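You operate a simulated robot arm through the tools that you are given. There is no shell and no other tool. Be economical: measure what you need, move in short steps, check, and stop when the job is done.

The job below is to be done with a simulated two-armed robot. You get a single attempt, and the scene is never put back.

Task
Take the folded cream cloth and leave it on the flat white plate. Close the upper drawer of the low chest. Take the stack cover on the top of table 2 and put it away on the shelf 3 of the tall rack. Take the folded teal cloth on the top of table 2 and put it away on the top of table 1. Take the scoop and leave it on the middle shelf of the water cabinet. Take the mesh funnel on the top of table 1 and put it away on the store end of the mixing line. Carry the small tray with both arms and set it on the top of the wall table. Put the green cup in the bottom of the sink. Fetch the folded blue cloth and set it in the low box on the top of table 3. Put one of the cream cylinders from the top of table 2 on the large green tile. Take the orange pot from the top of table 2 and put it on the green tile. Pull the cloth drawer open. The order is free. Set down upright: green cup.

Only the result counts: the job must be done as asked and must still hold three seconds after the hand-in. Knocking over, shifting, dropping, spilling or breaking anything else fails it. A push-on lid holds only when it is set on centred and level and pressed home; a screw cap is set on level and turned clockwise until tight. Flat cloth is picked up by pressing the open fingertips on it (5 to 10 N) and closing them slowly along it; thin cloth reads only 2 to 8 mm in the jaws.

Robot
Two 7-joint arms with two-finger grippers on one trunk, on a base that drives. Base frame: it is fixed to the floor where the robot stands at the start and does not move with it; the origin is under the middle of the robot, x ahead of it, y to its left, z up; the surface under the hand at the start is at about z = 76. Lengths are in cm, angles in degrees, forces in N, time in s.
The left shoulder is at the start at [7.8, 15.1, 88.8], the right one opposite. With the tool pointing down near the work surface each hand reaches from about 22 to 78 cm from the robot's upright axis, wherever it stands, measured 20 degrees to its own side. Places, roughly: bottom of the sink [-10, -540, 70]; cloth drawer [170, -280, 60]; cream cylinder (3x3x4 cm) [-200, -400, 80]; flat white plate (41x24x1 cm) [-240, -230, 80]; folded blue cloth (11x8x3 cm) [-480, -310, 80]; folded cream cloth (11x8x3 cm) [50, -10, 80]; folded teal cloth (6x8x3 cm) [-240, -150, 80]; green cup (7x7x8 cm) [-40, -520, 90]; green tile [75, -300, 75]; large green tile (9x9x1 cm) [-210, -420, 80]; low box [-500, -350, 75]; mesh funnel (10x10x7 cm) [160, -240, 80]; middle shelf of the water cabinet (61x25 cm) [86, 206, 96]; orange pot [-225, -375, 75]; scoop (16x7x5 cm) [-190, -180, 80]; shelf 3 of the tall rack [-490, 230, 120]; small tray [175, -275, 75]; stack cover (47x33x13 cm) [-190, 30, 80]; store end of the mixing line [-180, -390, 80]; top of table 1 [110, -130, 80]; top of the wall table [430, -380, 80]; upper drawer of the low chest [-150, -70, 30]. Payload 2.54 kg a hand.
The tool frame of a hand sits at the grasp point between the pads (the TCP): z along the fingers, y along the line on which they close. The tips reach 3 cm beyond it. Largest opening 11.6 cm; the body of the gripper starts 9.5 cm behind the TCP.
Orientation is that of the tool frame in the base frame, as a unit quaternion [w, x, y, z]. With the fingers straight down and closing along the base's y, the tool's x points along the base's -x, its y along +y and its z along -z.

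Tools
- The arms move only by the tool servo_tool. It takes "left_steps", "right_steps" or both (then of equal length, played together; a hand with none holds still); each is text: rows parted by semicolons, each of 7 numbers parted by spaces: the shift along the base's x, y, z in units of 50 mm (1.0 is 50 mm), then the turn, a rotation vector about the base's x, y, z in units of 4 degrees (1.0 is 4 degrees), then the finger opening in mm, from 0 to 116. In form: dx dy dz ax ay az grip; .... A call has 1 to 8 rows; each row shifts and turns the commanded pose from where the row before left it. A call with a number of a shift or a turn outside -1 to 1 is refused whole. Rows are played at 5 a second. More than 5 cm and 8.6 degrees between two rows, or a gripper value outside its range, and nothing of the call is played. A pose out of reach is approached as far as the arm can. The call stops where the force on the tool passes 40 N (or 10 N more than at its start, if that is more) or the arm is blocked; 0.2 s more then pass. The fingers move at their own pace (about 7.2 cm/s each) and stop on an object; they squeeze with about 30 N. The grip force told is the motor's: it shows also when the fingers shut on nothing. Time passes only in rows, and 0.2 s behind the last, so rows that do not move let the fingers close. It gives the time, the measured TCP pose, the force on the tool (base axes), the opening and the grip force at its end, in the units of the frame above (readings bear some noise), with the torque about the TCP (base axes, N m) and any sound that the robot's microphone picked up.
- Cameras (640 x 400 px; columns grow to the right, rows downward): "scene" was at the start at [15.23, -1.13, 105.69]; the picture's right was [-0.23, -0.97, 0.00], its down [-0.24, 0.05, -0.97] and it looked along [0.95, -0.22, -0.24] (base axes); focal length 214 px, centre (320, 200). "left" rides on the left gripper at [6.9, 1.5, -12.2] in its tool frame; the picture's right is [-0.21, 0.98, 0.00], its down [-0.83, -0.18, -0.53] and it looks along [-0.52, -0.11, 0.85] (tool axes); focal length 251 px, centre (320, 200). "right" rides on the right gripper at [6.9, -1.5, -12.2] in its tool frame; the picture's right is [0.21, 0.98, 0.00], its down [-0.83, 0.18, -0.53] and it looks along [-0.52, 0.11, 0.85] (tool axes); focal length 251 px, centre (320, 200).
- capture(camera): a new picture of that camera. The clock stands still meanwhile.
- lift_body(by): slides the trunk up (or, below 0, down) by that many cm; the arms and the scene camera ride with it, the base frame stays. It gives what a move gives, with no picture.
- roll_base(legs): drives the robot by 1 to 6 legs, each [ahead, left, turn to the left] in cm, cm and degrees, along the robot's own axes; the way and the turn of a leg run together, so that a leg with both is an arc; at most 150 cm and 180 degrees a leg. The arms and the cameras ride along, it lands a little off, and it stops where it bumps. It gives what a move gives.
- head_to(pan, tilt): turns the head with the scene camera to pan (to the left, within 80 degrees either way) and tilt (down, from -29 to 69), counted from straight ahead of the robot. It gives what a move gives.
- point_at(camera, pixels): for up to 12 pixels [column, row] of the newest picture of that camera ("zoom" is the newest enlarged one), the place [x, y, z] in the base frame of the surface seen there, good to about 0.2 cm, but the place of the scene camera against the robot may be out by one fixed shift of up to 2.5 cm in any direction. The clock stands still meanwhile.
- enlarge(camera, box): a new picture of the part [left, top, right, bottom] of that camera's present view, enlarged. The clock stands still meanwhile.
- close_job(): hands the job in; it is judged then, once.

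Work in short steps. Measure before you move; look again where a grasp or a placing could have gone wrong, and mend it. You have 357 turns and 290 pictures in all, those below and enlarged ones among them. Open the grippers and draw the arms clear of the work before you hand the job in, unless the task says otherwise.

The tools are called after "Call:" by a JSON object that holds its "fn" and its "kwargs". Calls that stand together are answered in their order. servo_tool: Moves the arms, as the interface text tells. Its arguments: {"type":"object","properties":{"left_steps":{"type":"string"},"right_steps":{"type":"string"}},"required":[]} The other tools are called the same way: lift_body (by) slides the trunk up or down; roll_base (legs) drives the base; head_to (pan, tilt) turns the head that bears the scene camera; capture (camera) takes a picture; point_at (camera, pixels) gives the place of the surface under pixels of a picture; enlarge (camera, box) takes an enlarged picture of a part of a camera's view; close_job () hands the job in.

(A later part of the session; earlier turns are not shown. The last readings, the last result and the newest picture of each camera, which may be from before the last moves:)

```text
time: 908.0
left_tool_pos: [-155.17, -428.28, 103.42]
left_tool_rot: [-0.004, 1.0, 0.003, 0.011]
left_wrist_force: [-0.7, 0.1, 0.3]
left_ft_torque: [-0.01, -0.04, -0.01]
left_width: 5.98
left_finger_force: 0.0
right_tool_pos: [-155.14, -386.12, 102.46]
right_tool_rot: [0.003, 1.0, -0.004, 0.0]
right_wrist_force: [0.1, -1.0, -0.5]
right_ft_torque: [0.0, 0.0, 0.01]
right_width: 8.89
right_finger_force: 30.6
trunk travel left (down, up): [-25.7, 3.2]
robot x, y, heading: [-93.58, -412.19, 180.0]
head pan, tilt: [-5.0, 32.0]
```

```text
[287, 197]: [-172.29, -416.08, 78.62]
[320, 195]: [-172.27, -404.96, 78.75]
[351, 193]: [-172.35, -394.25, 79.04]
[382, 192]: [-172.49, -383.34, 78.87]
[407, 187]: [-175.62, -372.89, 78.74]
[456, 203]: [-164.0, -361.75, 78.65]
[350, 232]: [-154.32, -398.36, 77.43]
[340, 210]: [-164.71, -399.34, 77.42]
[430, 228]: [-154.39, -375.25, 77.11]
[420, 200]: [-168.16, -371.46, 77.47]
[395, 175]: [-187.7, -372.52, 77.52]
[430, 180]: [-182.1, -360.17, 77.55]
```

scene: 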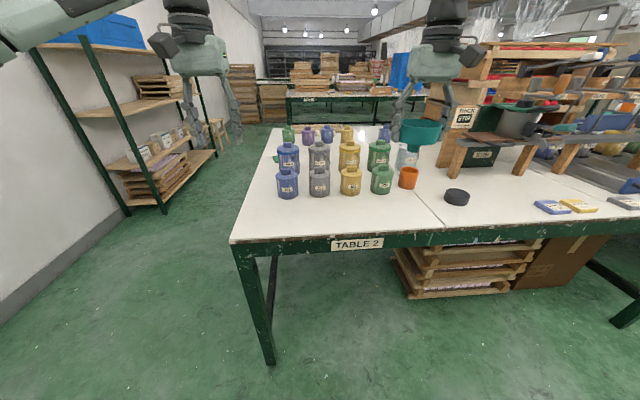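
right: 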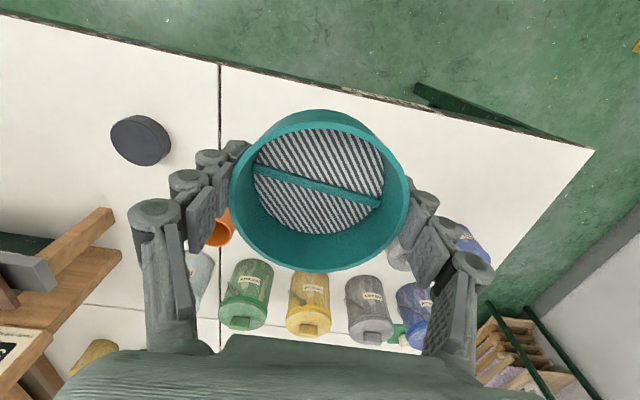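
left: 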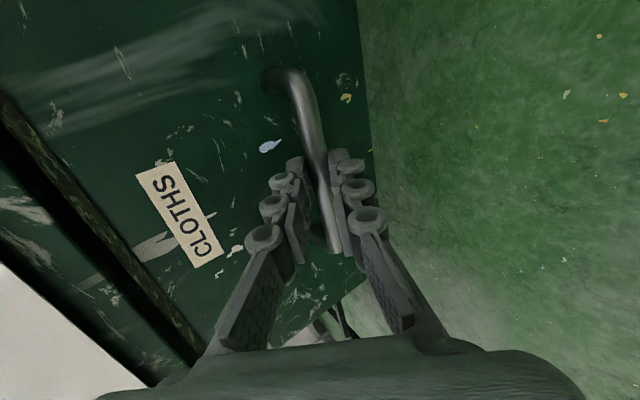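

Pot fronts are at x −172, the edge at −154. I bring the funnel to (−163.5, −389.5) and lower it to the table.

Call:
{"fn": "roll_base", "kwargs": {"legs": [[8.5, 0, 0]]}}

Call:
{"fn": "servo_tool", "kwargs": {"right_steps": "0 -0.65 -0.3 0 0 0 60;0 0 -0.8 0 0 0 60;0 0 -0.8 0 0 0 60;0 0 -0.8 0 0 0 60;0 0 -0.8 0 0 0 60;0 0 -0.4 0 0 0 60;0 0 -0.2 0 0 0 60;0 0 0 0 0 0 60"}}

Call:
{"fn": "capture", "kwargs": {"camera": "right"}}

```text
time: 909.1
left_tool_pos: [-163.77, -428.19, 103.35]
left_tool_rot: [-0.003, 1.0, 0.003, 0.013]
left_wrist_force: [0.6, -0.1, -0.1]
left_ft_torque: [-0.01, -0.04, 0.0]
left_width: 6.01
left_finger_force: 0.1
right_tool_pos: [-163.57, -386.0, 102.39]
right_tool_rot: [0.002, 1.0, -0.005, 0.0]
right_wrist_force: [0.0, 1.1, -1.0]
right_ft_torque: [0.0, -0.05, 0.0]
right_width: 8.85
right_finger_force: 30.4
trunk travel left (down, up): [-25.7, 3.2]
robot x, y, heading: [-102.2, -412.29, 179.7]
head pan, tilt: [-5.0, 32.0]
```

```text
time: 910.9
left_tool_pos: [-163.6, -428.04, 103.34]
left_tool_rot: [-0.004, 1.0, 0.004, 0.011]
left_wrist_force: [0.8, -0.7, 0.0]
left_ft_torque: [0.01, -0.01, 0.0]
left_width: 5.95
left_finger_force: 0.1
right_tool_pos: [-163.39, -389.24, 82.01]
right_tool_rot: [0.003, 1.0, -0.005, 0.0]
right_wrist_force: [-0.2, 0.5, 0.3]
right_ft_torque: [0.0, -0.04, 0.01]
right_width: 8.84
right_finger_force: 29.8
trunk travel left (down, up): [-25.7, 3.2]
robot x, y, heading: [-102.08, -412.2, 179.9]
head pan, tilt: [-5.0, 32.0]
```

```text
71 pictures are left
```

right: 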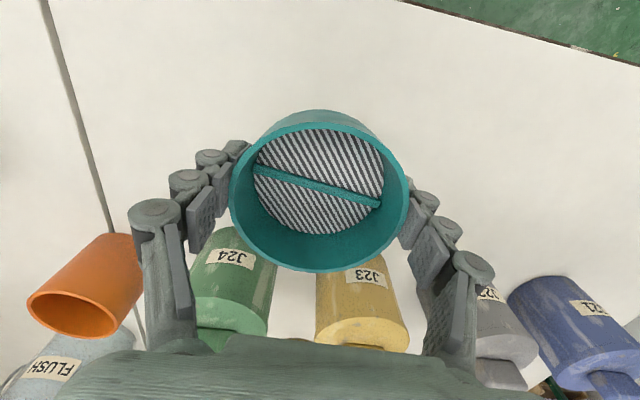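

I lower the last 1.2 cm, open wide, and lift.

Call:
{"fn": "servo_tool", "kwargs": {"right_steps": "0 0 -0.12 0 0 0 60;0 0 -0.1 0 0 0 60;0 0 0 0 0 0 60;0 0 0 0 0 0 100;0 0 0 0 0 0 112;0 0 0.5 0 0 0 112;0 0 0.8 0 0 0 112;0 0 0.9 0 0 0 112"}}

Call:
{"fn": "servo_tool", "kwargs": {"right_steps": "0 0 0.8 0 0 0 112;0 0 0.8 0 0 0 112;0 0 0 0 0 0 112"}}

Call:
{"fn": "capture", "kwargs": {"camera": "right"}}

```text
time: 912.7
left_tool_pos: [-163.55, -428.17, 103.36]
left_tool_rot: [-0.003, 1.0, 0.002, 0.011]
left_wrist_force: [-0.2, -0.3, -0.6]
left_ft_torque: [0.01, 0.05, 0.0]
left_width: 5.97
left_finger_force: 0.0
right_tool_pos: [-163.46, -388.99, 91.59]
right_tool_rot: [0.001, 1.0, -0.005, 0.0]
right_wrist_force: [0.4, 0.5, -0.4]
right_ft_torque: [-0.01, -0.01, 0.02]
right_width: 11.25
right_finger_force: 0.4
trunk travel left (down, up): [-25.7, 3.2]
robot x, y, heading: [-102.11, -412.46, 179.8]
head pan, tilt: [-5.0, 32.0]
```

```text
time: 913.5
left_tool_pos: [-163.75, -428.14, 103.34]
left_tool_rot: [-0.003, 1.0, 0.003, 0.011]
left_wrist_force: [0.0, -0.3, 0.8]
left_ft_torque: [0.01, -0.02, 0.01]
left_width: 6.01
left_finger_force: 0.0
right_tool_pos: [-163.46, -389.05, 99.74]
right_tool_rot: [0.002, 1.0, -0.005, 0.0]
right_wrist_force: [0.2, -1.4, 1.3]
right_ft_torque: [0.0, -0.02, 0.0]
right_width: 11.21
right_finger_force: 0.0
trunk travel left (down, up): [-25.7, 3.2]
robot x, y, heading: [-101.84, -412.28, 179.7]
head pan, tilt: [-5.0, 32.0]
```

```text
70 pictures are left
```

right: 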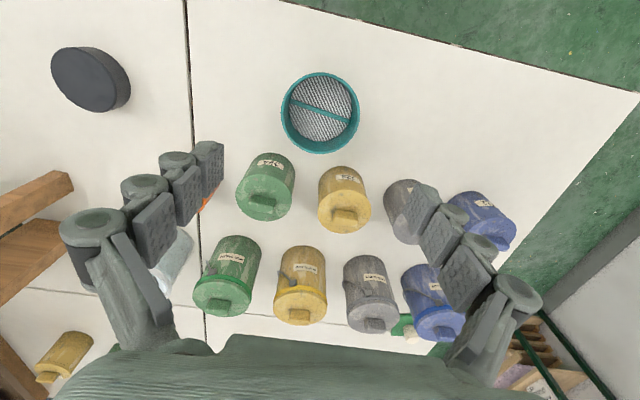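

Funnel placed. Next the stack cover: I retract both hands, back into the aisle, and drive up along +y to y≈30.

Call:
{"fn": "servo_tool", "kwargs": {"right_steps": "0.9 0 0 0 0 0 112;0.9 0 0 0 0 0 112;0.9 0 0 0 0 0 112;0.9 0 0 0 0 0 112;0.6 0 0 0 0 0 112", "left_steps": "0.9 0 0 0 0 0 112;0.9 0 0 0 0 0 112;0.9 0 0 0 0 0 112;0.9 0 0 0 0 0 112;0.6 0 0 0 0 0 112"}}

Call:
{"fn": "roll_base", "kwargs": {"legs": [[-35, 0, 0], [0, 0, -89.8], [140, 0, 0]]}}

Call:
{"fn": "roll_base", "kwargs": {"legs": [[150, 0, 0]]}}

Call:
{"fn": "roll_base", "kwargs": {"legs": [[145, 0, 0], [0, 0, 90]]}}

Call:
{"fn": "head_to", "kwargs": {"pan": 0, "tilt": 22}}

Call:
{"fn": "capture", "kwargs": {"camera": "scene"}}

```text
time: 914.7
left_tool_pos: [-142.52, -428.23, 103.45]
left_tool_rot: [-0.004, 1.0, 0.002, 0.012]
left_wrist_force: [-0.4, -0.3, 0.3]
left_ft_torque: [-0.01, 0.02, -0.01]
left_width: 11.2
left_finger_force: 0.0
right_tool_pos: [-142.48, -389.2, 99.87]
right_tool_rot: [0.002, 1.0, -0.005, -0.001]
right_wrist_force: [-0.2, 0.6, 0.6]
right_ft_torque: [0.03, 0.01, -0.03]
right_width: 11.19
right_finger_force: 0.0
trunk travel left (down, up): [-25.7, 3.2]
robot x, y, heading: [-102.29, -412.37, 180.0]
head pan, tilt: [-5.0, 32.0]
```

```text
time: 927.3
left_tool_pos: [-80.12, -234.86, 103.36]
left_tool_rot: [-0.006, -0.7, 0.714, -0.011]
left_wrist_force: [-0.6, -1.1, -0.4]
left_ft_torque: [-0.01, 0.0, 0.02]
left_width: 11.2
left_finger_force: 0.0
right_tool_pos: [-41.0, -235.99, 99.97]
right_tool_rot: [-0.001, -0.694, 0.72, 0.0]
right_wrist_force: [0.1, 0.0, 0.1]
right_ft_torque: [0.02, -0.01, 0.0]
right_width: 11.17
right_finger_force: 0.1
trunk travel left (down, up): [-25.7, 3.2]
robot x, y, heading: [-65.34, -275.79, 88.1]
head pan, tilt: [-5.0, 32.0]
```

```text
time: 934.6
left_tool_pos: [-78.05, -87.84, 103.48]
left_tool_rot: [-0.005, -0.706, 0.708, -0.011]
left_wrist_force: [-0.6, 0.1, -0.4]
left_ft_torque: [0.0, -0.03, 0.0]
left_width: 11.17
left_finger_force: 0.0
right_tool_pos: [-38.9, -88.2, 99.78]
right_tool_rot: [-0.001, -0.701, 0.713, 0.002]
right_wrist_force: [0.1, 0.3, 0.1]
right_ft_torque: [-0.04, 0.06, -0.04]
right_width: 11.22
right_finger_force: 0.1
trunk travel left (down, up): [-25.7, 3.2]
robot x, y, heading: [-62.55, -128.31, 89.5]
head pan, tilt: [-5.0, 32.0]
```

```text
time: 945.7
left_tool_pos: [-103.24, 0.61, 103.39]
left_tool_rot: [-0.003, 1.0, 0.002, 0.012]
left_wrist_force: [-0.6, -0.3, -0.9]
left_ft_torque: [0.03, -0.03, -0.03]
left_width: 11.22
left_finger_force: 0.1
right_tool_pos: [-102.96, 39.71, 99.84]
right_tool_rot: [0.002, 1.0, -0.007, 0.0]
right_wrist_force: [0.1, 0.3, 0.1]
right_ft_torque: [0.02, -0.02, 0.03]
right_width: 11.21
right_finger_force: 0.0
trunk travel left (down, up): [-25.7, 3.2]
robot x, y, heading: [-62.33, 16.62, 179.8]
head pan, tilt: [-5.0, 32.0]
```

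```text
time: 946.4
left_tool_pos: [-103.21, 0.61, 103.23]
left_tool_rot: [-0.004, 1.0, 0.001, 0.012]
left_wrist_force: [0.1, -0.1, -1.0]
left_ft_torque: [0.01, 0.02, -0.03]
left_width: 11.18
left_finger_force: 0.0
right_tool_pos: [-103.06, 39.71, 99.94]
right_tool_rot: [0.003, 1.0, -0.006, 0.0]
right_wrist_force: [0.2, -0.1, 0.2]
right_ft_torque: [-0.04, 0.01, 0.0]
right_width: 11.22
right_finger_force: 0.1
trunk travel left (down, up): [-25.7, 3.2]
robot x, y, heading: [-62.45, 16.54, 179.6]
head pan, tilt: [0.0, 22.0]
```

```text
69 pictures are left
```

scene: 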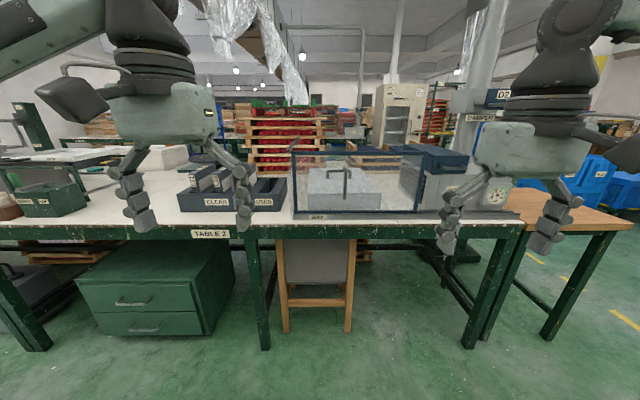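

I enlarge the glass enclosure and the grey block with a handle inside it.

Call:
{"fn": "enlarge", "kwargs": {"camera": "scene", "box": [250, 110, 530, 240]}}

Call:
{"fn": "point_at", "kwargs": {"camera": "scene", "pixels": [[345, 178], [320, 185], [378, 185], [345, 200], [350, 168], [296, 190], [420, 190], [420, 165], [297, 160], [335, 215], [440, 170], [370, 160]]}}

```text
2.29 times, centred on (390, 175) of scene
```

zoom: 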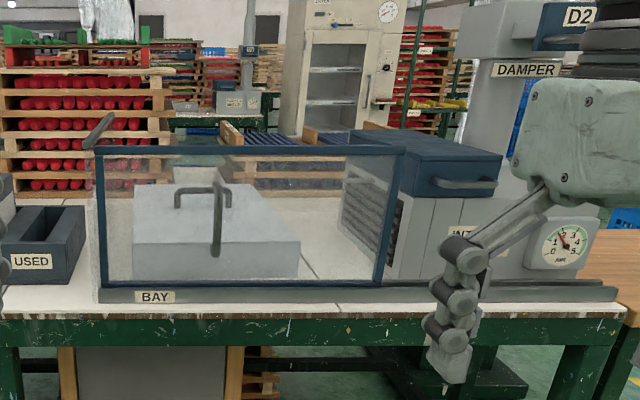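

```text
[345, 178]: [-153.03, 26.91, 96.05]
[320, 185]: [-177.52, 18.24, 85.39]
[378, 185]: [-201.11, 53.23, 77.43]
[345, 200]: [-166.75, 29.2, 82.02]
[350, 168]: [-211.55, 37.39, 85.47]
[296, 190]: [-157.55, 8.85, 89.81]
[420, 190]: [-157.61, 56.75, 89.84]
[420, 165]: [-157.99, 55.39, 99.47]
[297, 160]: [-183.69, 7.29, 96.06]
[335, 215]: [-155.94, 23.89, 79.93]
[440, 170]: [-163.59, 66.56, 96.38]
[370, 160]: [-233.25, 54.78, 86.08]
```

The cover seems to be the grey block with a U-handle behind a glass pane (top z≈97). I raise the right hand and turn it −90° (to grip a bar along y), then drive up and look down.

Call:
{"fn": "servo_tool", "kwargs": {"right_steps": "0 0 0.5 0 0 -1 112;0 0 0.5 0 0 -1 112;0 0 0.5 0 0 -1 112;0 0 0.5 0 0 -1 112;0 0 0.5 0 0 -1 112;0 0 0.3 0 0 -1 112;0 0 0 0 0 -1 112;0 0 0 0 0 -1 112", "left_steps": "0 0 0.5 0 0 0 112;0 0 0.5 0 0 0 112;0 0 0.5 0 0 0 112;0 0 0.5 0 0 0 112;0 0 0 0 0 0 112;0 0 0 0 0 0 112;0 0 0 0 0 0 112;0 0 0 0 0 0 112"}}

Call:
{"fn": "servo_tool", "kwargs": {"right_steps": "0 0 0 0 0 -1 112;0 0 0 0 0 -1 112;0 0 0 0 0 -1 112;0 0 0 0 0 -1 112;0 0 0 0 0 -1 112;0 0 0 0 0 -1 112;0 0 0 0 0 -1 112;0 0 0 0 0 -1 112"}}

Call:
{"fn": "servo_tool", "kwargs": {"right_steps": "0 0 0 0 0 -1 112;0 0 0 0 0 -1 112;0 0 0 0 0 -1 112;0 0 0 0 0 -1 112;0 0 0 0 0 -1 112;0 0 0 0 0 -1 112;0 0 0 0 0 -0.4 112;0 0 0 0 0 0 112"}}

Call:
{"fn": "roll_base", "kwargs": {"legs": [[42, 0, 0]]}}

Call:
{"fn": "capture", "kwargs": {"camera": "right"}}

Call:
{"fn": "capture", "kwargs": {"camera": "scene"}}

```text
time: 948.2
left_tool_pos: [-103.19, 0.5, 113.37]
left_tool_rot: [-0.004, 1.0, 0.002, 0.011]
left_wrist_force: [-1.1, -0.3, -0.5]
left_ft_torque: [-0.01, 0.0, 0.01]
left_width: 11.22
left_finger_force: 0.1
right_tool_pos: [-103.04, 39.7, 113.84]
right_tool_rot: [0.002, 0.959, -0.282, 0.0]
right_wrist_force: [0.9, 0.1, 0.7]
right_ft_torque: [0.0, -0.03, -0.03]
right_width: 11.21
right_finger_force: 0.0
trunk travel left (down, up): [-25.7, 3.2]
robot x, y, heading: [-62.78, 16.33, 179.7]
head pan, tilt: [0.0, 22.0]
```

```text
time: 950.0
left_tool_pos: [-103.24, 0.56, 113.31]
left_tool_rot: [-0.003, 1.0, 0.002, 0.012]
left_wrist_force: [-0.5, 0.5, 0.3]
left_ft_torque: [-0.01, 0.01, -0.01]
left_width: 11.21
left_finger_force: 0.0
right_tool_pos: [-102.91, 39.71, 113.89]
right_tool_rot: [0.002, 0.844, -0.536, -0.002]
right_wrist_force: [0.3, 0.6, -0.1]
right_ft_torque: [-0.01, -0.02, 0.0]
right_width: 11.2
right_finger_force: 0.0
trunk travel left (down, up): [-25.7, 3.2]
robot x, y, heading: [-62.72, 16.5, 179.8]
head pan, tilt: [0.0, 22.0]
```

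```text
time: 951.8
left_tool_pos: [-103.34, 0.53, 113.35]
left_tool_rot: [-0.003, 1.0, 0.001, 0.011]
left_wrist_force: [-0.3, -1.1, -0.1]
left_ft_torque: [0.0, -0.01, -0.01]
left_width: 11.22
left_finger_force: 0.1
right_tool_pos: [-103.01, 39.75, 114.04]
right_tool_rot: [0.0, -0.705, 0.709, 0.002]
right_wrist_force: [-0.8, -1.1, -0.3]
right_ft_torque: [-0.01, -0.04, 0.02]
right_width: 11.18
right_finger_force: 0.0
trunk travel left (down, up): [-25.7, 3.2]
robot x, y, heading: [-62.37, 16.2, 179.6]
head pan, tilt: [0.0, 22.0]
```

```text
time: 954.4
left_tool_pos: [-145.44, 0.87, 113.33]
left_tool_rot: [-0.004, 1.0, 0.002, 0.011]
left_wrist_force: [-0.8, -1.3, 0.5]
left_ft_torque: [0.02, -0.03, -0.03]
left_width: 11.21
left_finger_force: 0.1
right_tool_pos: [-145.33, 39.92, 113.87]
right_tool_rot: [-0.002, -0.705, 0.709, 0.002]
right_wrist_force: [-0.1, 0.0, -0.9]
right_ft_torque: [0.0, -0.03, 0.0]
right_width: 11.19
right_finger_force: 0.0
trunk travel left (down, up): [-25.7, 3.2]
robot x, y, heading: [-104.74, 16.85, 179.6]
head pan, tilt: [0.0, 22.0]
```

```text
67 pictures are left
```

right: 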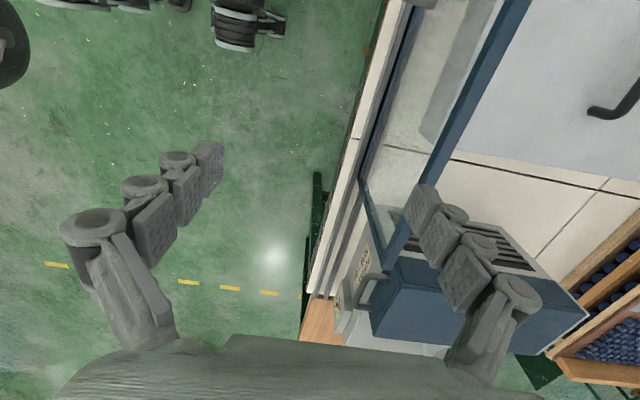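

```text
66 pictures are left
```

scene: 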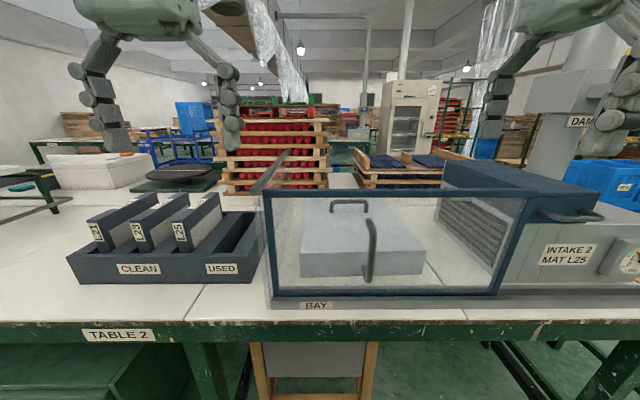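

I measure the cover's top, its handle and the glass frame.

Call:
{"fn": "point_at", "kwargs": {"camera": "scene", "pixels": [[350, 202], [332, 207], [366, 207], [303, 202], [400, 200], [425, 247], [302, 248], [360, 265], [371, 235], [390, 193], [300, 290], [350, 225]]}}

Call:
{"fn": "point_at", "kwargs": {"camera": "right", "pixels": [[630, 95], [595, 110], [450, 60], [500, 30], [440, 130], [560, 60], [380, 120], [470, 120], [400, 240]]}}

```text
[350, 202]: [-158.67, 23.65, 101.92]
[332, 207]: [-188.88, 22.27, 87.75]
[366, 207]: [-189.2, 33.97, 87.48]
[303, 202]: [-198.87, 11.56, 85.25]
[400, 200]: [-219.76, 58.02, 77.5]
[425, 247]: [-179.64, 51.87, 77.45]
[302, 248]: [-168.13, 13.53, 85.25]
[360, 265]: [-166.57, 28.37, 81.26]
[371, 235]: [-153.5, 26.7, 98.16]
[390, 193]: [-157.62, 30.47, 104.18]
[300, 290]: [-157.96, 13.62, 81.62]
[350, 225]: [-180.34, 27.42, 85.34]
```

```text
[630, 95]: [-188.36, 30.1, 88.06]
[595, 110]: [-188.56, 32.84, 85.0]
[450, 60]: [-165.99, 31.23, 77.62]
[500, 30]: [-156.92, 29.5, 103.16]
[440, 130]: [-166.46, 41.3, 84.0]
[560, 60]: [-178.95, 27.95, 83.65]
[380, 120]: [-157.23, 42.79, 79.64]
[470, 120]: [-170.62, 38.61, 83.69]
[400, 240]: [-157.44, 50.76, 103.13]
```

The cover: x −166…−213, y 11…44, top z 83.7, with a bar handle along y at x≈−188.7, z≈87.5. The pane's top is z 103. I move the base in and bring the right hand over the handle.

Call:
{"fn": "roll_base", "kwargs": {"legs": [[0, 4, 0], [13, 0, 0]]}}

Call:
{"fn": "servo_tool", "kwargs": {"right_steps": "-0.8 -0.15 0 0 0 0 60;-0.8 -0.15 0 0 0 0 60;-0.8 -0.25 0 0 0 0 60;-0.8 -0.35 0 0 0 0 60;-0.8 -0.35 -0.1 0 0 0 60;-0.8 -0.35 -0.3 0 0 0 60;-0.5 0 -0.6 0 0 0 60;-0.3 0 -0.6 0 0 0 60"}}

Call:
{"fn": "capture", "kwargs": {"camera": "right"}}

```text
time: 956.3
left_tool_pos: [-158.33, -3.13, 113.24]
left_tool_rot: [-0.004, 1.0, 0.001, 0.012]
left_wrist_force: [-1.0, -1.3, 0.2]
left_ft_torque: [-0.01, -0.07, 0.03]
left_width: 11.18
left_finger_force: 0.1
right_tool_pos: [-158.06, 35.81, 113.87]
right_tool_rot: [-0.001, -0.706, 0.709, 0.001]
right_wrist_force: [-0.8, -1.1, -0.1]
right_ft_torque: [0.0, -0.05, 0.02]
right_width: 11.21
right_finger_force: 0.0
trunk travel left (down, up): [-25.7, 3.2]
robot x, y, heading: [-117.72, 12.49, 179.5]
head pan, tilt: [0.0, 22.0]
```

```text
time: 958.1
left_tool_pos: [-158.21, -3.24, 113.31]
left_tool_rot: [-0.004, 1.0, 0.001, 0.012]
left_wrist_force: [0.1, 0.5, -0.7]
left_ft_torque: [0.03, -0.05, -0.02]
left_width: 11.2
left_finger_force: 0.1
right_tool_pos: [-179.11, 33.47, 102.92]
right_tool_rot: [-0.001, -0.705, 0.71, 0.001]
right_wrist_force: [-0.7, -0.6, -0.1]
right_ft_torque: [0.0, -0.02, -0.07]
right_width: 6.02
right_finger_force: 0.2
right hand out of reach, approached as far as the arm can: row 4, 5, 6, 7
trunk travel left (down, up): [-25.7, 3.2]
robot x, y, heading: [-117.2, 12.41, 179.3]
head pan, tilt: [0.0, 22.0]
```

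```text
65 pictures are left
```

right: 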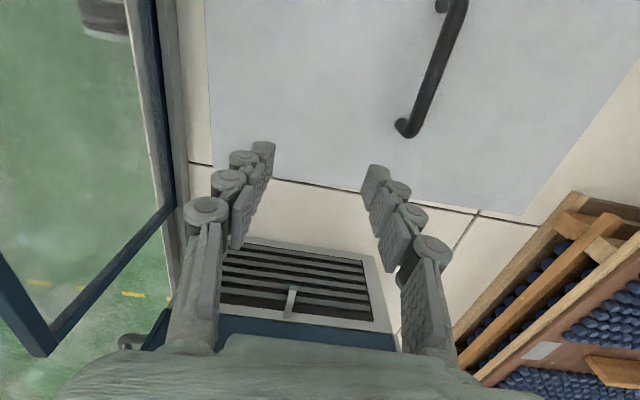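

The handle is ahead-left in view. I lower to z≈95 and go on to (−188.7, 28.1).

Call:
{"fn": "servo_tool", "kwargs": {"right_steps": "0 0 -0.7 0 0 0 50;0 -0.3 -0.7 0 0 0 50;-0.5 -0.4 0 0 0 0 50;-0.5 -0.3 0 0 0 0 50;-0.5 -0.1 0 0 0 0 50;-0.4 0 0 0 0 0 50;0 0 0 0 0 0 50"}}

Call:
{"fn": "capture", "kwargs": {"camera": "right"}}

```text
time: 959.7
left_tool_pos: [-158.25, -3.16, 113.32]
left_tool_rot: [-0.004, 1.0, 0.001, 0.011]
left_wrist_force: [-0.2, -0.5, 0.3]
left_ft_torque: [0.02, 0.0, 0.01]
left_width: 11.2
left_finger_force: 0.1
right_tool_pos: [-181.54, 33.17, 94.97]
right_tool_rot: [-0.004, -0.705, 0.709, 0.003]
right_wrist_force: [-0.1, -0.9, -0.4]
right_ft_torque: [-0.02, 0.02, 0.04]
right_width: 4.99
right_finger_force: 0.1
right hand out of reach, approached as far as the arm can: row 3, 4, 5, 6
trunk travel left (down, up): [-25.7, 3.2]
robot x, y, heading: [-117.78, 12.57, 179.7]
head pan, tilt: [0.0, 22.0]
```

```text
64 pictures are left
```

right: 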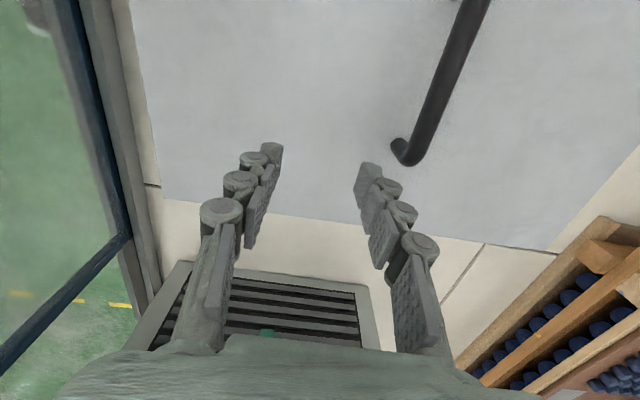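

I creep the base 6.5 cm closer and try again.

Call:
{"fn": "roll_base", "kwargs": {"legs": [[6.5, 0, 0]]}}

Call:
{"fn": "servo_tool", "kwargs": {"right_steps": "-0.1 -0.4 0 0 0 0 50;-0.1 -0.4 0 0 0 0 50;-0.1 -0.2 0 0 0 0 50;0 0 0 0 0 0 50"}}

Call:
{"fn": "capture", "kwargs": {"camera": "right"}}

```text
time: 960.8
left_tool_pos: [-162.51, -3.45, 113.26]
left_tool_rot: [-0.002, 1.0, 0.007, 0.014]
left_wrist_force: [-0.3, -0.5, 0.3]
left_ft_torque: [0.04, 0.03, 0.0]
left_width: 11.2
left_finger_force: 0.0
right_tool_pos: [-185.92, 32.91, 94.69]
right_tool_rot: [0.002, 0.707, -0.707, -0.002]
right_wrist_force: [0.8, 1.2, 0.4]
right_ft_torque: [0.0, 0.01, 0.0]
right_width: 5.02
right_finger_force: 0.0
trunk travel left (down, up): [-25.7, 3.2]
robot x, y, heading: [-121.91, 12.52, -179.7]
head pan, tilt: [0.0, 22.0]
stopped in leg 1: the robot was blocked; the commanded pose is now the measured one
```

```text
time: 961.8
left_tool_pos: [-162.56, -3.24, 113.01]
left_tool_rot: [-0.003, 1.0, 0.007, 0.013]
left_wrist_force: [0.2, -0.2, 0.3]
left_ft_torque: [0.01, 0.01, 0.03]
left_width: 11.19
left_finger_force: 0.0
right_tool_pos: [-184.31, 30.39, 94.15]
right_tool_rot: [0.002, 0.708, -0.707, -0.001]
right_wrist_force: [-0.3, -0.5, -0.4]
right_ft_torque: [0.0, 0.02, 0.0]
right_width: 5.0
right_finger_force: 0.0
right hand out of reach, approached as far as the arm can: row 1, 2, 3
trunk travel left (down, up): [-25.7, 3.2]
robot x, y, heading: [-121.95, 12.67, -179.9]
head pan, tilt: [0.0, 22.0]
```

```text
63 pictures are left
```

right: 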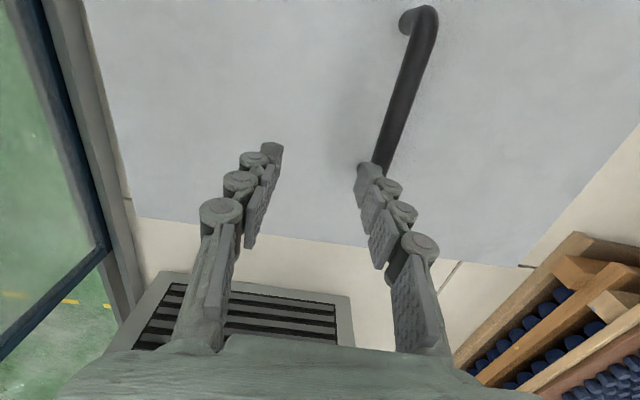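

Slightly short. I shift the base 6 cm to −y, raise the arm while lowering the trunk 13 cm (better reach), and extend.

Call:
{"fn": "roll_base", "kwargs": {"legs": [[-0.5, 0, 0], [0, 6, 0]]}}

Call:
{"fn": "servo_tool", "kwargs": {"right_steps": "0.1 0.3 0.7 0 0 0 50;0.1 0.3 0.7 0 0 0 50;0 0.2 0.7 0 0 0 50;0 0.2 0.5 0 0 0 50;0 0 0 0 0 0 50"}}

Call:
{"fn": "lift_body", "kwargs": {"by": -14}}

Call:
{"fn": "servo_tool", "kwargs": {"right_steps": "-0.5 0 0 0 0 0 50;-0.5 0 0 0 0 0 50;-0.3 0 0 0 0 0 50;0 0 0 0 0 0 50"}}

Call:
{"fn": "capture", "kwargs": {"camera": "right"}}

```text
time: 963.4
left_tool_pos: [-162.09, -9.31, 113.12]
left_tool_rot: [-0.004, 1.0, 0.007, 0.014]
left_wrist_force: [0.4, -0.7, 0.4]
left_ft_torque: [0.04, -0.02, 0.01]
left_width: 11.21
left_finger_force: 0.0
right_tool_pos: [-183.72, 24.55, 94.13]
right_tool_rot: [0.001, 0.707, -0.707, -0.002]
right_wrist_force: [0.8, -0.8, 0.0]
right_ft_torque: [-0.02, -0.02, -0.03]
right_width: 5.0
right_finger_force: 0.1
trunk travel left (down, up): [-25.7, 3.2]
robot x, y, heading: [-121.43, 6.96, -179.7]
head pan, tilt: [0.0, 22.0]
```

```text
time: 964.6
left_tool_pos: [-161.94, -9.3, 113.24]
left_tool_rot: [-0.003, 1.0, 0.006, 0.014]
left_wrist_force: [-0.3, -0.2, 0.0]
left_ft_torque: [-0.01, -0.01, -0.02]
left_width: 11.22
left_finger_force: 0.0
right_tool_pos: [-182.63, 29.63, 107.2]
right_tool_rot: [0.003, 0.707, -0.707, -0.001]
right_wrist_force: [-0.7, 0.2, 0.0]
right_ft_torque: [0.0, 0.0, 0.03]
right_width: 4.97
right_finger_force: 0.1
trunk travel left (down, up): [-25.7, 3.2]
robot x, y, heading: [-121.56, 6.73, -179.8]
head pan, tilt: [0.0, 22.0]
```

```text
time: 966.2
left_tool_pos: [-160.3, -10.17, 100.38]
left_tool_rot: [-0.011, 1.0, 0.006, 0.003]
left_wrist_force: [1.1, 0.4, 0.1]
left_ft_torque: [0.0, 0.03, -0.03]
left_width: 11.21
left_finger_force: 0.1
right_tool_pos: [-180.43, 28.55, 98.73]
right_tool_rot: [0.03, 0.708, -0.704, -0.034]
right_wrist_force: [-0.3, 0.3, 2.1]
right_ft_torque: [-0.12, 0.05, -0.03]
right_width: 4.99
right_finger_force: 0.0
trunk travel left (down, up): [-11.7, 17.2]
robot x, y, heading: [-121.6, 7.02, -179.6]
head pan, tilt: [0.0, 22.0]
```

```text
time: 967.5
left_tool_pos: [-160.61, -9.94, 99.79]
left_tool_rot: [-0.009, 1.0, 0.003, 0.004]
left_wrist_force: [0.5, -1.4, 0.7]
left_ft_torque: [0.08, 0.02, 0.01]
left_width: 11.2
left_finger_force: 0.1
right_tool_pos: [-181.5, 31.0, 101.74]
right_tool_rot: [-0.058, -0.704, 0.704, 0.067]
right_wrist_force: [-0.1, -0.8, -0.8]
right_ft_torque: [0.03, -0.04, 0.0]
right_width: 5.01
right_finger_force: 0.0
right hand out of reach, approached as far as the arm can: row 1, 2, 3
trunk travel left (down, up): [-11.7, 17.2]
robot x, y, heading: [-121.42, 6.86, 179.8]
head pan, tilt: [0.0, 22.0]
stopped in row 4 (right hand): the arm was blocked; the commanded pose is now the measured one
```

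```text
62 pictures are left
```

right: 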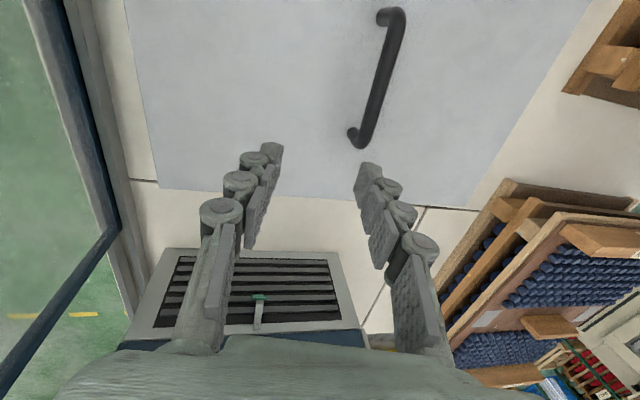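

The forearm touched the pane's top when the trunk was lowered. I raise the trunk back at once, and instead tilt the hand 16° forward for reach.

Call:
{"fn": "lift_body", "kwargs": {"by": 16}}

Call:
{"fn": "servo_tool", "kwargs": {"right_steps": "0.2 0 0.3 0 0 0 50;0 0 0 0 0 0 50"}}

Call:
{"fn": "capture", "kwargs": {"camera": "scene"}}

```text
time: 969.3
left_tool_pos: [-162.04, -9.18, 115.12]
left_tool_rot: [-0.002, 1.0, 0.005, 0.014]
left_wrist_force: [-0.1, 0.7, 0.1]
left_ft_torque: [0.0, -0.02, 0.02]
left_width: 11.22
left_finger_force: 0.0
right_tool_pos: [-183.42, 31.88, 114.69]
right_tool_rot: [-0.046, -0.705, 0.706, 0.045]
right_wrist_force: [-0.3, -0.7, -1.0]
right_ft_torque: [-0.03, -0.04, -0.06]
right_width: 5.02
right_finger_force: 0.0
trunk travel left (down, up): [-27.7, 1.2]
robot x, y, heading: [-121.42, 6.44, 180.0]
head pan, tilt: [0.0, 22.0]
```

```text
time: 969.9
left_tool_pos: [-162.1, -9.22, 115.16]
left_tool_rot: [-0.003, 1.0, 0.005, 0.015]
left_wrist_force: [0.2, -0.1, 0.2]
left_ft_torque: [0.01, -0.02, -0.05]
left_width: 11.18
left_finger_force: 0.0
right_tool_pos: [-182.35, 31.97, 116.36]
right_tool_rot: [0.046, 0.706, -0.706, -0.046]
right_wrist_force: [-0.1, 0.6, -1.0]
right_ft_torque: [0.04, 0.01, -0.02]
right_width: 5.04
right_finger_force: 0.1
trunk travel left (down, up): [-27.7, 1.2]
robot x, y, heading: [-121.23, 6.87, 180.0]
head pan, tilt: [0.0, 22.0]
```

```text
61 pictures are left
```

scene: 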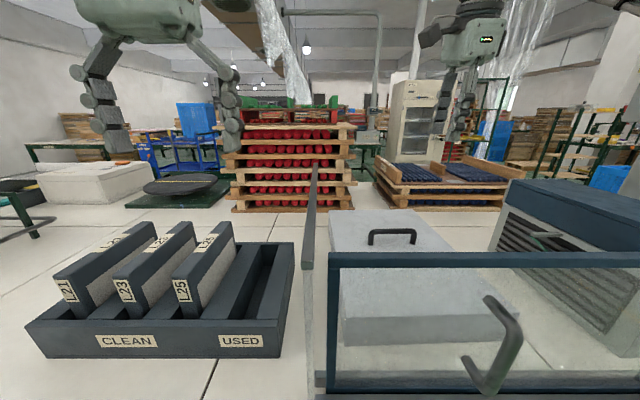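

The bay has front and left panes but is open above. The hand now tilts 7.5° forward; I tilt to about 18°, lower, and approach the handle.

Call:
{"fn": "servo_tool", "kwargs": {"right_steps": "-0.1 -0.15 -0.6 0 0.7 0 50;-0.1 -0.15 -0.6 0 0.7 0 50;-0.1 -0.15 -0.6 0 0.7 0 50;-0.1 -0.15 -0.6 0 0.6 0 50;-0.2 -0.15 -0.6 0 0 0 50;-0.2 0 -0.6 0 0 0 50;0 0 -0.3 0 0 0 50;0 0 0 0 0 0 50"}}

Call:
{"fn": "capture", "kwargs": {"camera": "right"}}

```text
time: 971.7
left_tool_pos: [-162.0, -9.29, 115.27]
left_tool_rot: [-0.003, 1.0, 0.005, 0.014]
left_wrist_force: [0.4, 1.1, -1.0]
left_ft_torque: [0.01, 0.01, -0.02]
left_width: 11.21
left_finger_force: 0.1
right_tool_pos: [-186.43, 28.17, 96.75]
right_tool_rot: [0.113, 0.698, -0.698, -0.112]
right_wrist_force: [0.0, 0.3, 0.6]
right_ft_torque: [-0.02, -0.01, -0.02]
right_width: 4.99
right_finger_force: 0.0
trunk travel left (down, up): [-27.7, 1.2]
robot x, y, heading: [-121.28, 7.01, 180.0]
head pan, tilt: [0.0, 22.0]
```

```text
60 pictures are left
```

right: 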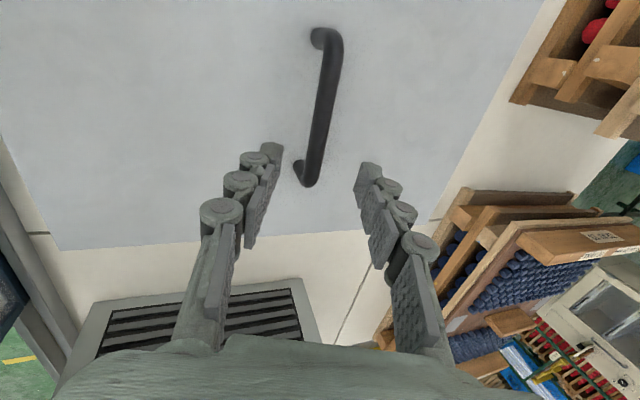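

The bar is between the fingers. I measure it once more.

Call:
{"fn": "point_at", "kwargs": {"camera": "right", "pixels": [[326, 70], [320, 110], [313, 160], [322, 35], [304, 180]]}}

```text
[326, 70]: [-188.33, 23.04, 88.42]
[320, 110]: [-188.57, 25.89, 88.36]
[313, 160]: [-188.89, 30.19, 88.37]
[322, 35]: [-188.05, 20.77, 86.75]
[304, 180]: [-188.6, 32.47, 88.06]
```

Bar centre (−188.6, 26.7, 87.8). I move onto it and close.

Call:
{"fn": "servo_tool", "kwargs": {"right_steps": "0 -0.28 -0.3 0 0 0 50;-0.1 0 -0.3 0 0 0 50;-0.1 0 -0.4 0 0 0 50;-0.1 0 -0.4 0 0 0 50;-0.1 0 -0.26 0 0 0 50;0 0 0 0 0 0 50"}}

Call:
{"fn": "servo_tool", "kwargs": {"right_steps": "0 0 0 0 0 0 35;0 0 0 0 0 0 20;0 0 0 0 0 0 5;0 0 0 0 0 0 0;0 0 0 0 0 0 0"}}

Call:
{"fn": "capture", "kwargs": {"camera": "right"}}

```text
time: 973.1
left_tool_pos: [-161.97, -9.27, 115.18]
left_tool_rot: [-0.003, 1.0, 0.006, 0.014]
left_wrist_force: [0.2, 0.4, 0.3]
left_ft_torque: [0.0, 0.01, 0.04]
left_width: 11.21
left_finger_force: 0.2
right_tool_pos: [-188.53, 26.79, 88.54]
right_tool_rot: [-0.114, -0.698, 0.698, 0.112]
right_wrist_force: [-0.8, -0.5, -0.8]
right_ft_torque: [-0.03, 0.01, 0.0]
right_width: 5.01
right_finger_force: 0.0
trunk travel left (down, up): [-27.7, 1.2]
robot x, y, heading: [-121.43, 6.73, 179.7]
head pan, tilt: [0.0, 22.0]
```

```text
time: 974.3
left_tool_pos: [-162.03, -9.15, 115.19]
left_tool_rot: [-0.002, 1.0, 0.005, 0.013]
left_wrist_force: [-0.9, 0.0, 0.1]
left_ft_torque: [0.0, -0.02, 0.02]
left_width: 11.21
left_finger_force: 0.1
right_tool_pos: [-188.37, 26.83, 88.48]
right_tool_rot: [0.114, 0.698, -0.698, -0.112]
right_wrist_force: [-2.7, 0.7, 4.8]
right_ft_torque: [0.33, 0.07, 0.63]
right_width: 1.49
right_finger_force: 30.6
trunk travel left (down, up): [-27.7, 1.2]
robot x, y, heading: [-121.4, 6.88, 180.1]
head pan, tilt: [0.0, 22.0]
```

```text
59 pictures are left
```

right: 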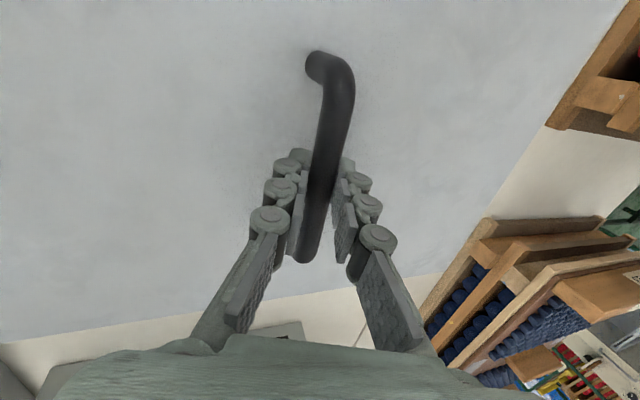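

Gripped. I lift slowly and read the weight.

Call:
{"fn": "servo_tool", "kwargs": {"right_steps": "0 0 0.05 0 0 0 0;0 0 0.1 0 0 0 0;0 0 0.1 0 0 0 0;0 0 0.15 0 0 0 0;0 0 0.2 0 0 0 0;0 0 0.2 0 0 0 0;0 0 0.2 0 0 0 0;0 0 0 0 0 0 0"}}

Call:
{"fn": "capture", "kwargs": {"camera": "scene"}}

```text
time: 976.1
left_tool_pos: [-162.06, -9.2, 115.09]
left_tool_rot: [-0.002, 1.0, 0.005, 0.014]
left_wrist_force: [0.1, -0.8, 0.4]
left_ft_torque: [-0.03, -0.03, 0.02]
left_width: 11.23
left_finger_force: 0.1
right_tool_pos: [-188.4, 26.82, 93.45]
right_tool_rot: [-0.113, -0.698, 0.699, 0.112]
right_wrist_force: [-0.2, 0.2, -5.5]
right_ft_torque: [0.01, 0.01, -0.01]
right_width: 1.44
right_finger_force: 29.9
trunk travel left (down, up): [-27.7, 1.2]
robot x, y, heading: [-121.56, 6.98, 179.9]
head pan, tilt: [0.0, 22.0]
```

```text
58 pictures are left
```

scene: 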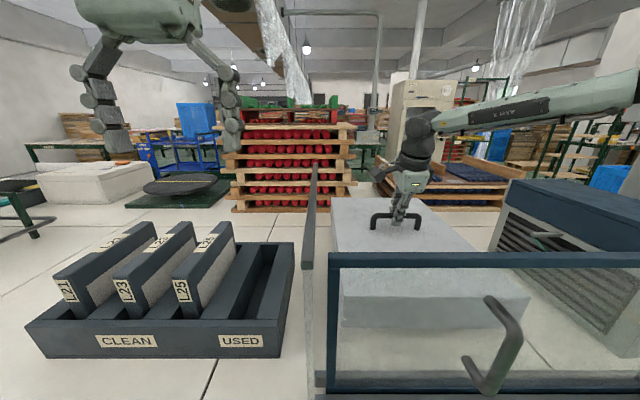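

It weighs about 0.55 kg and hangs level. I raise it to z≈117 and check.

Call:
{"fn": "servo_tool", "kwargs": {"right_steps": "0.05 0.05 0.5 0 0 0 0;0.1 0.05 0.6 0 0 0 0;0.1 0 0.6 0 0 0 0;0.1 0 0.6 0 0 0 0;0.1 0 0.6 0 0 0 0;0.1 0 0.6 0 0 0 0;0.1 0 0.6 0 0 0 0;0.1 0 0.6 0 0 0 0"}}

Call:
{"fn": "capture", "kwargs": {"camera": "scene"}}

```text
time: 977.9
left_tool_pos: [-161.98, -9.17, 115.15]
left_tool_rot: [-0.002, 1.0, 0.005, 0.014]
left_wrist_force: [-0.2, -0.6, -0.2]
left_ft_torque: [0.02, 0.01, 0.02]
left_width: 11.21
left_finger_force: 0.0
right_tool_pos: [-184.79, 28.31, 116.12]
right_tool_rot: [-0.113, -0.698, 0.699, 0.111]
right_wrist_force: [-0.1, -0.6, -4.4]
right_ft_torque: [-0.05, 0.02, 0.02]
right_width: 1.43
right_finger_force: 29.9
right hand out of reach, approached as far as the arm can: row 8
trunk travel left (down, up): [-27.7, 1.2]
robot x, y, heading: [-121.44, 6.76, 179.9]
head pan, tilt: [0.0, 22.0]
```

```text
57 pictures are left
```

scene: 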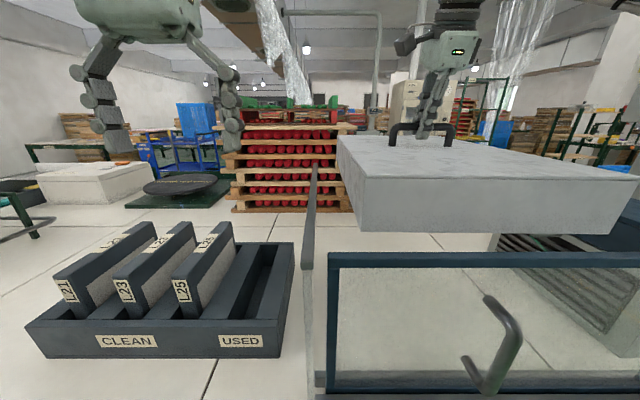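

The bottom is only just above the pane's top. I raise trunk and hand a little more, then back off.

Call:
{"fn": "lift_body", "kwargs": {"by": 1.1}}

Call:
{"fn": "servo_tool", "kwargs": {"right_steps": "0.15 0.1 0.4 0 0 0 0;0.3 0.1 0.4 0 0 0 0;0.3 0 0.3 0 0 0 0;0 0 0 0 0 0 0"}}

Call:
{"fn": "capture", "kwargs": {"camera": "scene"}}

```text
time: 978.5
left_tool_pos: [-162.07, -9.24, 116.19]
left_tool_rot: [-0.003, 1.0, 0.005, 0.014]
left_wrist_force: [0.3, 0.2, -0.2]
left_ft_torque: [0.03, -0.04, -0.01]
left_width: 11.19
left_finger_force: 0.1
right_tool_pos: [-184.68, 28.11, 117.11]
right_tool_rot: [0.112, 0.699, -0.698, -0.111]
right_wrist_force: [-0.1, 0.1, -4.6]
right_ft_torque: [0.02, 0.0, 0.01]
right_width: 1.46
right_finger_force: 30.1
trunk travel left (down, up): [-28.8, 0.1]
robot x, y, heading: [-121.36, 6.84, 179.9]
head pan, tilt: [0.0, 22.0]
```

```text
time: 979.5
left_tool_pos: [-162.0, -9.17, 116.27]
left_tool_rot: [-0.003, 1.0, 0.006, 0.014]
left_wrist_force: [-0.4, 0.8, -0.8]
left_ft_torque: [0.0, 0.01, -0.01]
left_width: 11.2
left_finger_force: 0.0
right_tool_pos: [-181.15, 29.22, 122.66]
right_tool_rot: [0.112, 0.698, -0.698, -0.112]
right_wrist_force: [0.2, 0.1, -5.0]
right_ft_torque: [0.0, -0.03, 0.0]
right_width: 1.46
right_finger_force: 30.2
trunk travel left (down, up): [-28.8, 0.1]
robot x, y, heading: [-121.37, 6.99, 179.7]
head pan, tilt: [0.0, 22.0]
```

```text
56 pictures are left
```

scene: 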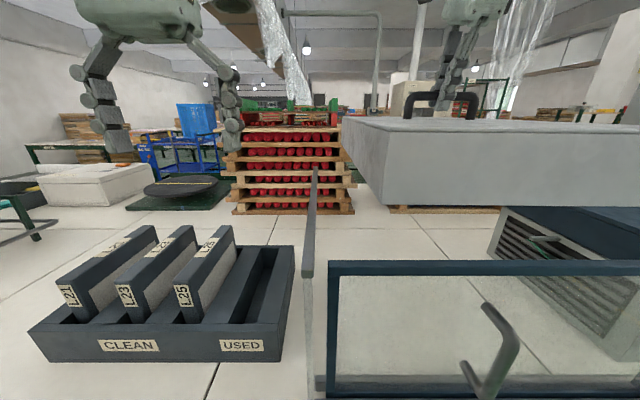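

Clear of the panes. I back away into the aisle and turn to face +y.

Call:
{"fn": "roll_base", "kwargs": {"legs": [[-57, 0, 0]]}}

Call:
{"fn": "roll_base", "kwargs": {"legs": [[0, 0, -90], [100, 0, 0]]}}

Call:
{"fn": "head_to", "kwargs": {"pan": 40, "tilt": 15}}

Call:
{"fn": "capture", "kwargs": {"camera": "scene"}}

```text
time: 982.7
left_tool_pos: [-105.0, -9.11, 116.24]
left_tool_rot: [-0.002, 1.0, 0.002, 0.015]
left_wrist_force: [0.1, -0.7, 0.7]
left_ft_torque: [-0.01, 0.03, -0.02]
left_width: 11.21
left_finger_force: 0.0
right_tool_pos: [-123.7, 29.4, 122.72]
right_tool_rot: [-0.112, -0.695, 0.702, 0.112]
right_wrist_force: [0.7, -0.1, -5.2]
right_ft_torque: [-0.01, 0.01, -0.01]
right_width: 1.43
right_finger_force: 30.0
trunk travel left (down, up): [-28.8, 0.1]
robot x, y, heading: [-64.1, 6.52, 179.6]
head pan, tilt: [0.0, 22.0]
```

```text
time: 991.7
left_tool_pos: [-80.15, 145.09, 116.24]
left_tool_rot: [0.008, 0.711, -0.703, 0.012]
left_wrist_force: [-0.3, -0.7, 0.4]
left_ft_torque: [-0.01, 0.04, -0.01]
left_width: 11.21
left_finger_force: 0.0
right_tool_pos: [-41.7, 164.06, 122.69]
right_tool_rot: [0.0, 0.003, 0.987, 0.158]
right_wrist_force: [0.3, -0.3, -4.4]
right_ft_torque: [-0.01, -0.01, 0.0]
right_width: 1.48
right_finger_force: 30.0
trunk travel left (down, up): [-28.8, 0.1]
robot x, y, heading: [-64.26, 104.42, 89.9]
head pan, tilt: [0.0, 22.0]
```

```text
time: 992.8
left_tool_pos: [-80.08, 144.97, 116.21]
left_tool_rot: [0.008, 0.71, -0.704, 0.011]
left_wrist_force: [-0.3, -0.3, -0.3]
left_ft_torque: [-0.04, 0.02, -0.03]
left_width: 11.21
left_finger_force: 0.0
right_tool_pos: [-41.63, 164.0, 122.55]
right_tool_rot: [-0.001, 0.002, 0.987, 0.158]
right_wrist_force: [-0.6, 0.3, -3.8]
right_ft_torque: [-0.01, 0.01, 0.0]
right_width: 1.43
right_finger_force: 29.8
trunk travel left (down, up): [-28.8, 0.1]
robot x, y, heading: [-64.25, 104.44, 89.9]
head pan, tilt: [40.0, 15.0]
```

```text
55 pictures are left
```

scene: 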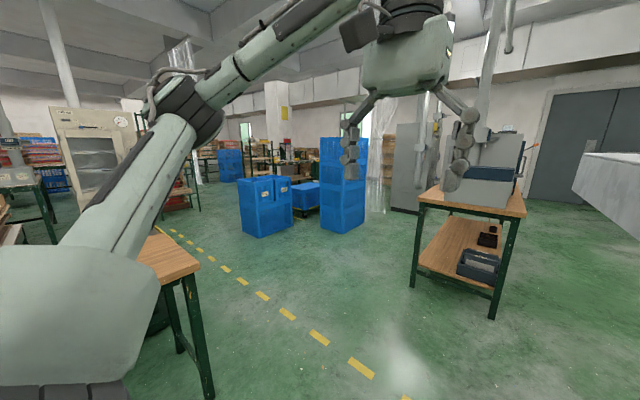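

I measure the passage: wooden table end, cart, crates and the far fridge.

Call:
{"fn": "point_at", "kwargs": {"camera": "scene", "pixels": [[210, 395], [195, 265], [415, 200], [415, 285], [265, 235], [345, 230], [95, 210], [200, 205], [160, 230], [30, 180], [250, 165], [185, 360]]}}

```text
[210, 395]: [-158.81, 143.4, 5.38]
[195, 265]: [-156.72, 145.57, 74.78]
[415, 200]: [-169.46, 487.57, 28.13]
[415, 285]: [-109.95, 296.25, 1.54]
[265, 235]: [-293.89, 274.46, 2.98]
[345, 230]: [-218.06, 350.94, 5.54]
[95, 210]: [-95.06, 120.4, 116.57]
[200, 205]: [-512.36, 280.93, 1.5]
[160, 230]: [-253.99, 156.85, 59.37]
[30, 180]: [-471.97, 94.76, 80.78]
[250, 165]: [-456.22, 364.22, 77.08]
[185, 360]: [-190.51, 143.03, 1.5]
```

The corridor between the wooden table (y≤157) and the crates (y≥270) is free. I go to y≈178, turn to face −x, shift to y≈202 and drive west.

Call:
{"fn": "roll_base", "kwargs": {"legs": [[74, 0, 0], [0, 0, 90], [0, -24, 0]]}}

Call:
{"fn": "roll_base", "kwargs": {"legs": [[140, 0, 0]]}}

Call:
{"fn": "head_to", "kwargs": {"pan": 0, "tilt": 10}}

Call:
{"fn": "capture", "kwargs": {"camera": "scene"}}

```text
time: 1003.3
left_tool_pos: [-104.92, 185.49, 116.23]
left_tool_rot: [-0.003, 1.0, 0.015, 0.014]
left_wrist_force: [0.2, 0.3, -0.2]
left_ft_torque: [-0.02, 0.01, -0.03]
left_width: 11.21
left_finger_force: 0.0
right_tool_pos: [-124.61, 223.59, 122.54]
right_tool_rot: [0.113, 0.705, -0.691, -0.11]
right_wrist_force: [-0.2, 0.2, -5.3]
right_ft_torque: [-0.03, -0.03, -0.02]
right_width: 1.43
right_finger_force: 30.3
trunk travel left (down, up): [-28.8, 0.1]
robot x, y, heading: [-64.83, 202.25, -178.9]
head pan, tilt: [40.0, 15.0]
```

```text
time: 1010.2
left_tool_pos: [-243.43, 184.96, 116.21]
left_tool_rot: [-0.004, 1.0, 0.005, 0.014]
left_wrist_force: [-0.9, 0.7, -0.2]
left_ft_torque: [-0.02, -0.01, 0.01]
left_width: 11.22
left_finger_force: 0.0
right_tool_pos: [-262.55, 223.39, 122.59]
right_tool_rot: [0.113, 0.698, -0.698, -0.112]
right_wrist_force: [-0.4, 0.9, -4.6]
right_ft_torque: [0.0, -0.04, 0.02]
right_width: 1.47
right_finger_force: 30.0
trunk travel left (down, up): [-28.8, 0.1]
robot x, y, heading: [-202.72, 201.15, 179.9]
head pan, tilt: [40.0, 15.0]
```

```text
time: 1011.3
left_tool_pos: [-243.53, 185.0, 116.25]
left_tool_rot: [-0.001, 1.0, 0.007, 0.014]
left_wrist_force: [-0.6, -0.8, -0.3]
left_ft_torque: [0.03, -0.03, 0.0]
left_width: 11.2
left_finger_force: 0.1
right_tool_pos: [-262.49, 223.36, 122.68]
right_tool_rot: [0.112, 0.698, -0.698, -0.112]
right_wrist_force: [0.4, -0.8, -5.5]
right_ft_torque: [-0.01, 0.0, 0.01]
right_width: 1.44
right_finger_force: 30.1
trunk travel left (down, up): [-28.8, 0.1]
robot x, y, heading: [-203.09, 201.22, 180.1]
head pan, tilt: [0.0, 10.0]
```

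```text
54 pictures are left
```

scene: 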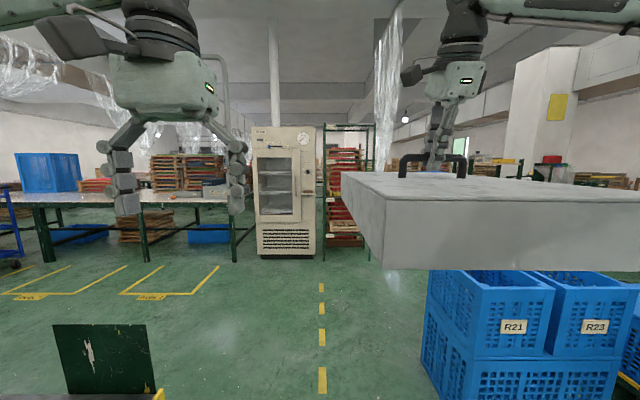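

The tall rack is the green frame at (350,185). I enlarge it.

Call:
{"fn": "enlarge", "kwargs": {"camera": "scene", "box": [300, 110, 400, 270]}}

Call:
{"fn": "point_at", "kwargs": {"camera": "scene", "pixels": [[326, 140], [326, 240], [370, 250], [350, 155], [350, 195], [300, 150], [310, 250], [345, 130], [435, 330], [430, 280], [345, 240], [335, 215]]}}

```text
2.50 times, centred on (350, 190) of scene
```

zoom: 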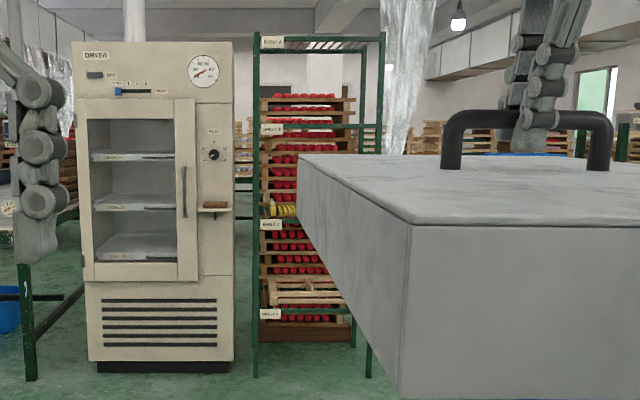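

```text
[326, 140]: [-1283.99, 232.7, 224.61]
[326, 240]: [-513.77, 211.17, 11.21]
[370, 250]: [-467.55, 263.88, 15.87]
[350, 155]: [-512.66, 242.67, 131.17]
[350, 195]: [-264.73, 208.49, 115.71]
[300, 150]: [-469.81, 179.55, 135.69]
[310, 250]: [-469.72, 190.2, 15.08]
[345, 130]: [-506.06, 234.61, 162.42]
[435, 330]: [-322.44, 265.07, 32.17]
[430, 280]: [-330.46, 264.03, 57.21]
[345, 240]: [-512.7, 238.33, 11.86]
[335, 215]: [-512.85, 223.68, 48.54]
```

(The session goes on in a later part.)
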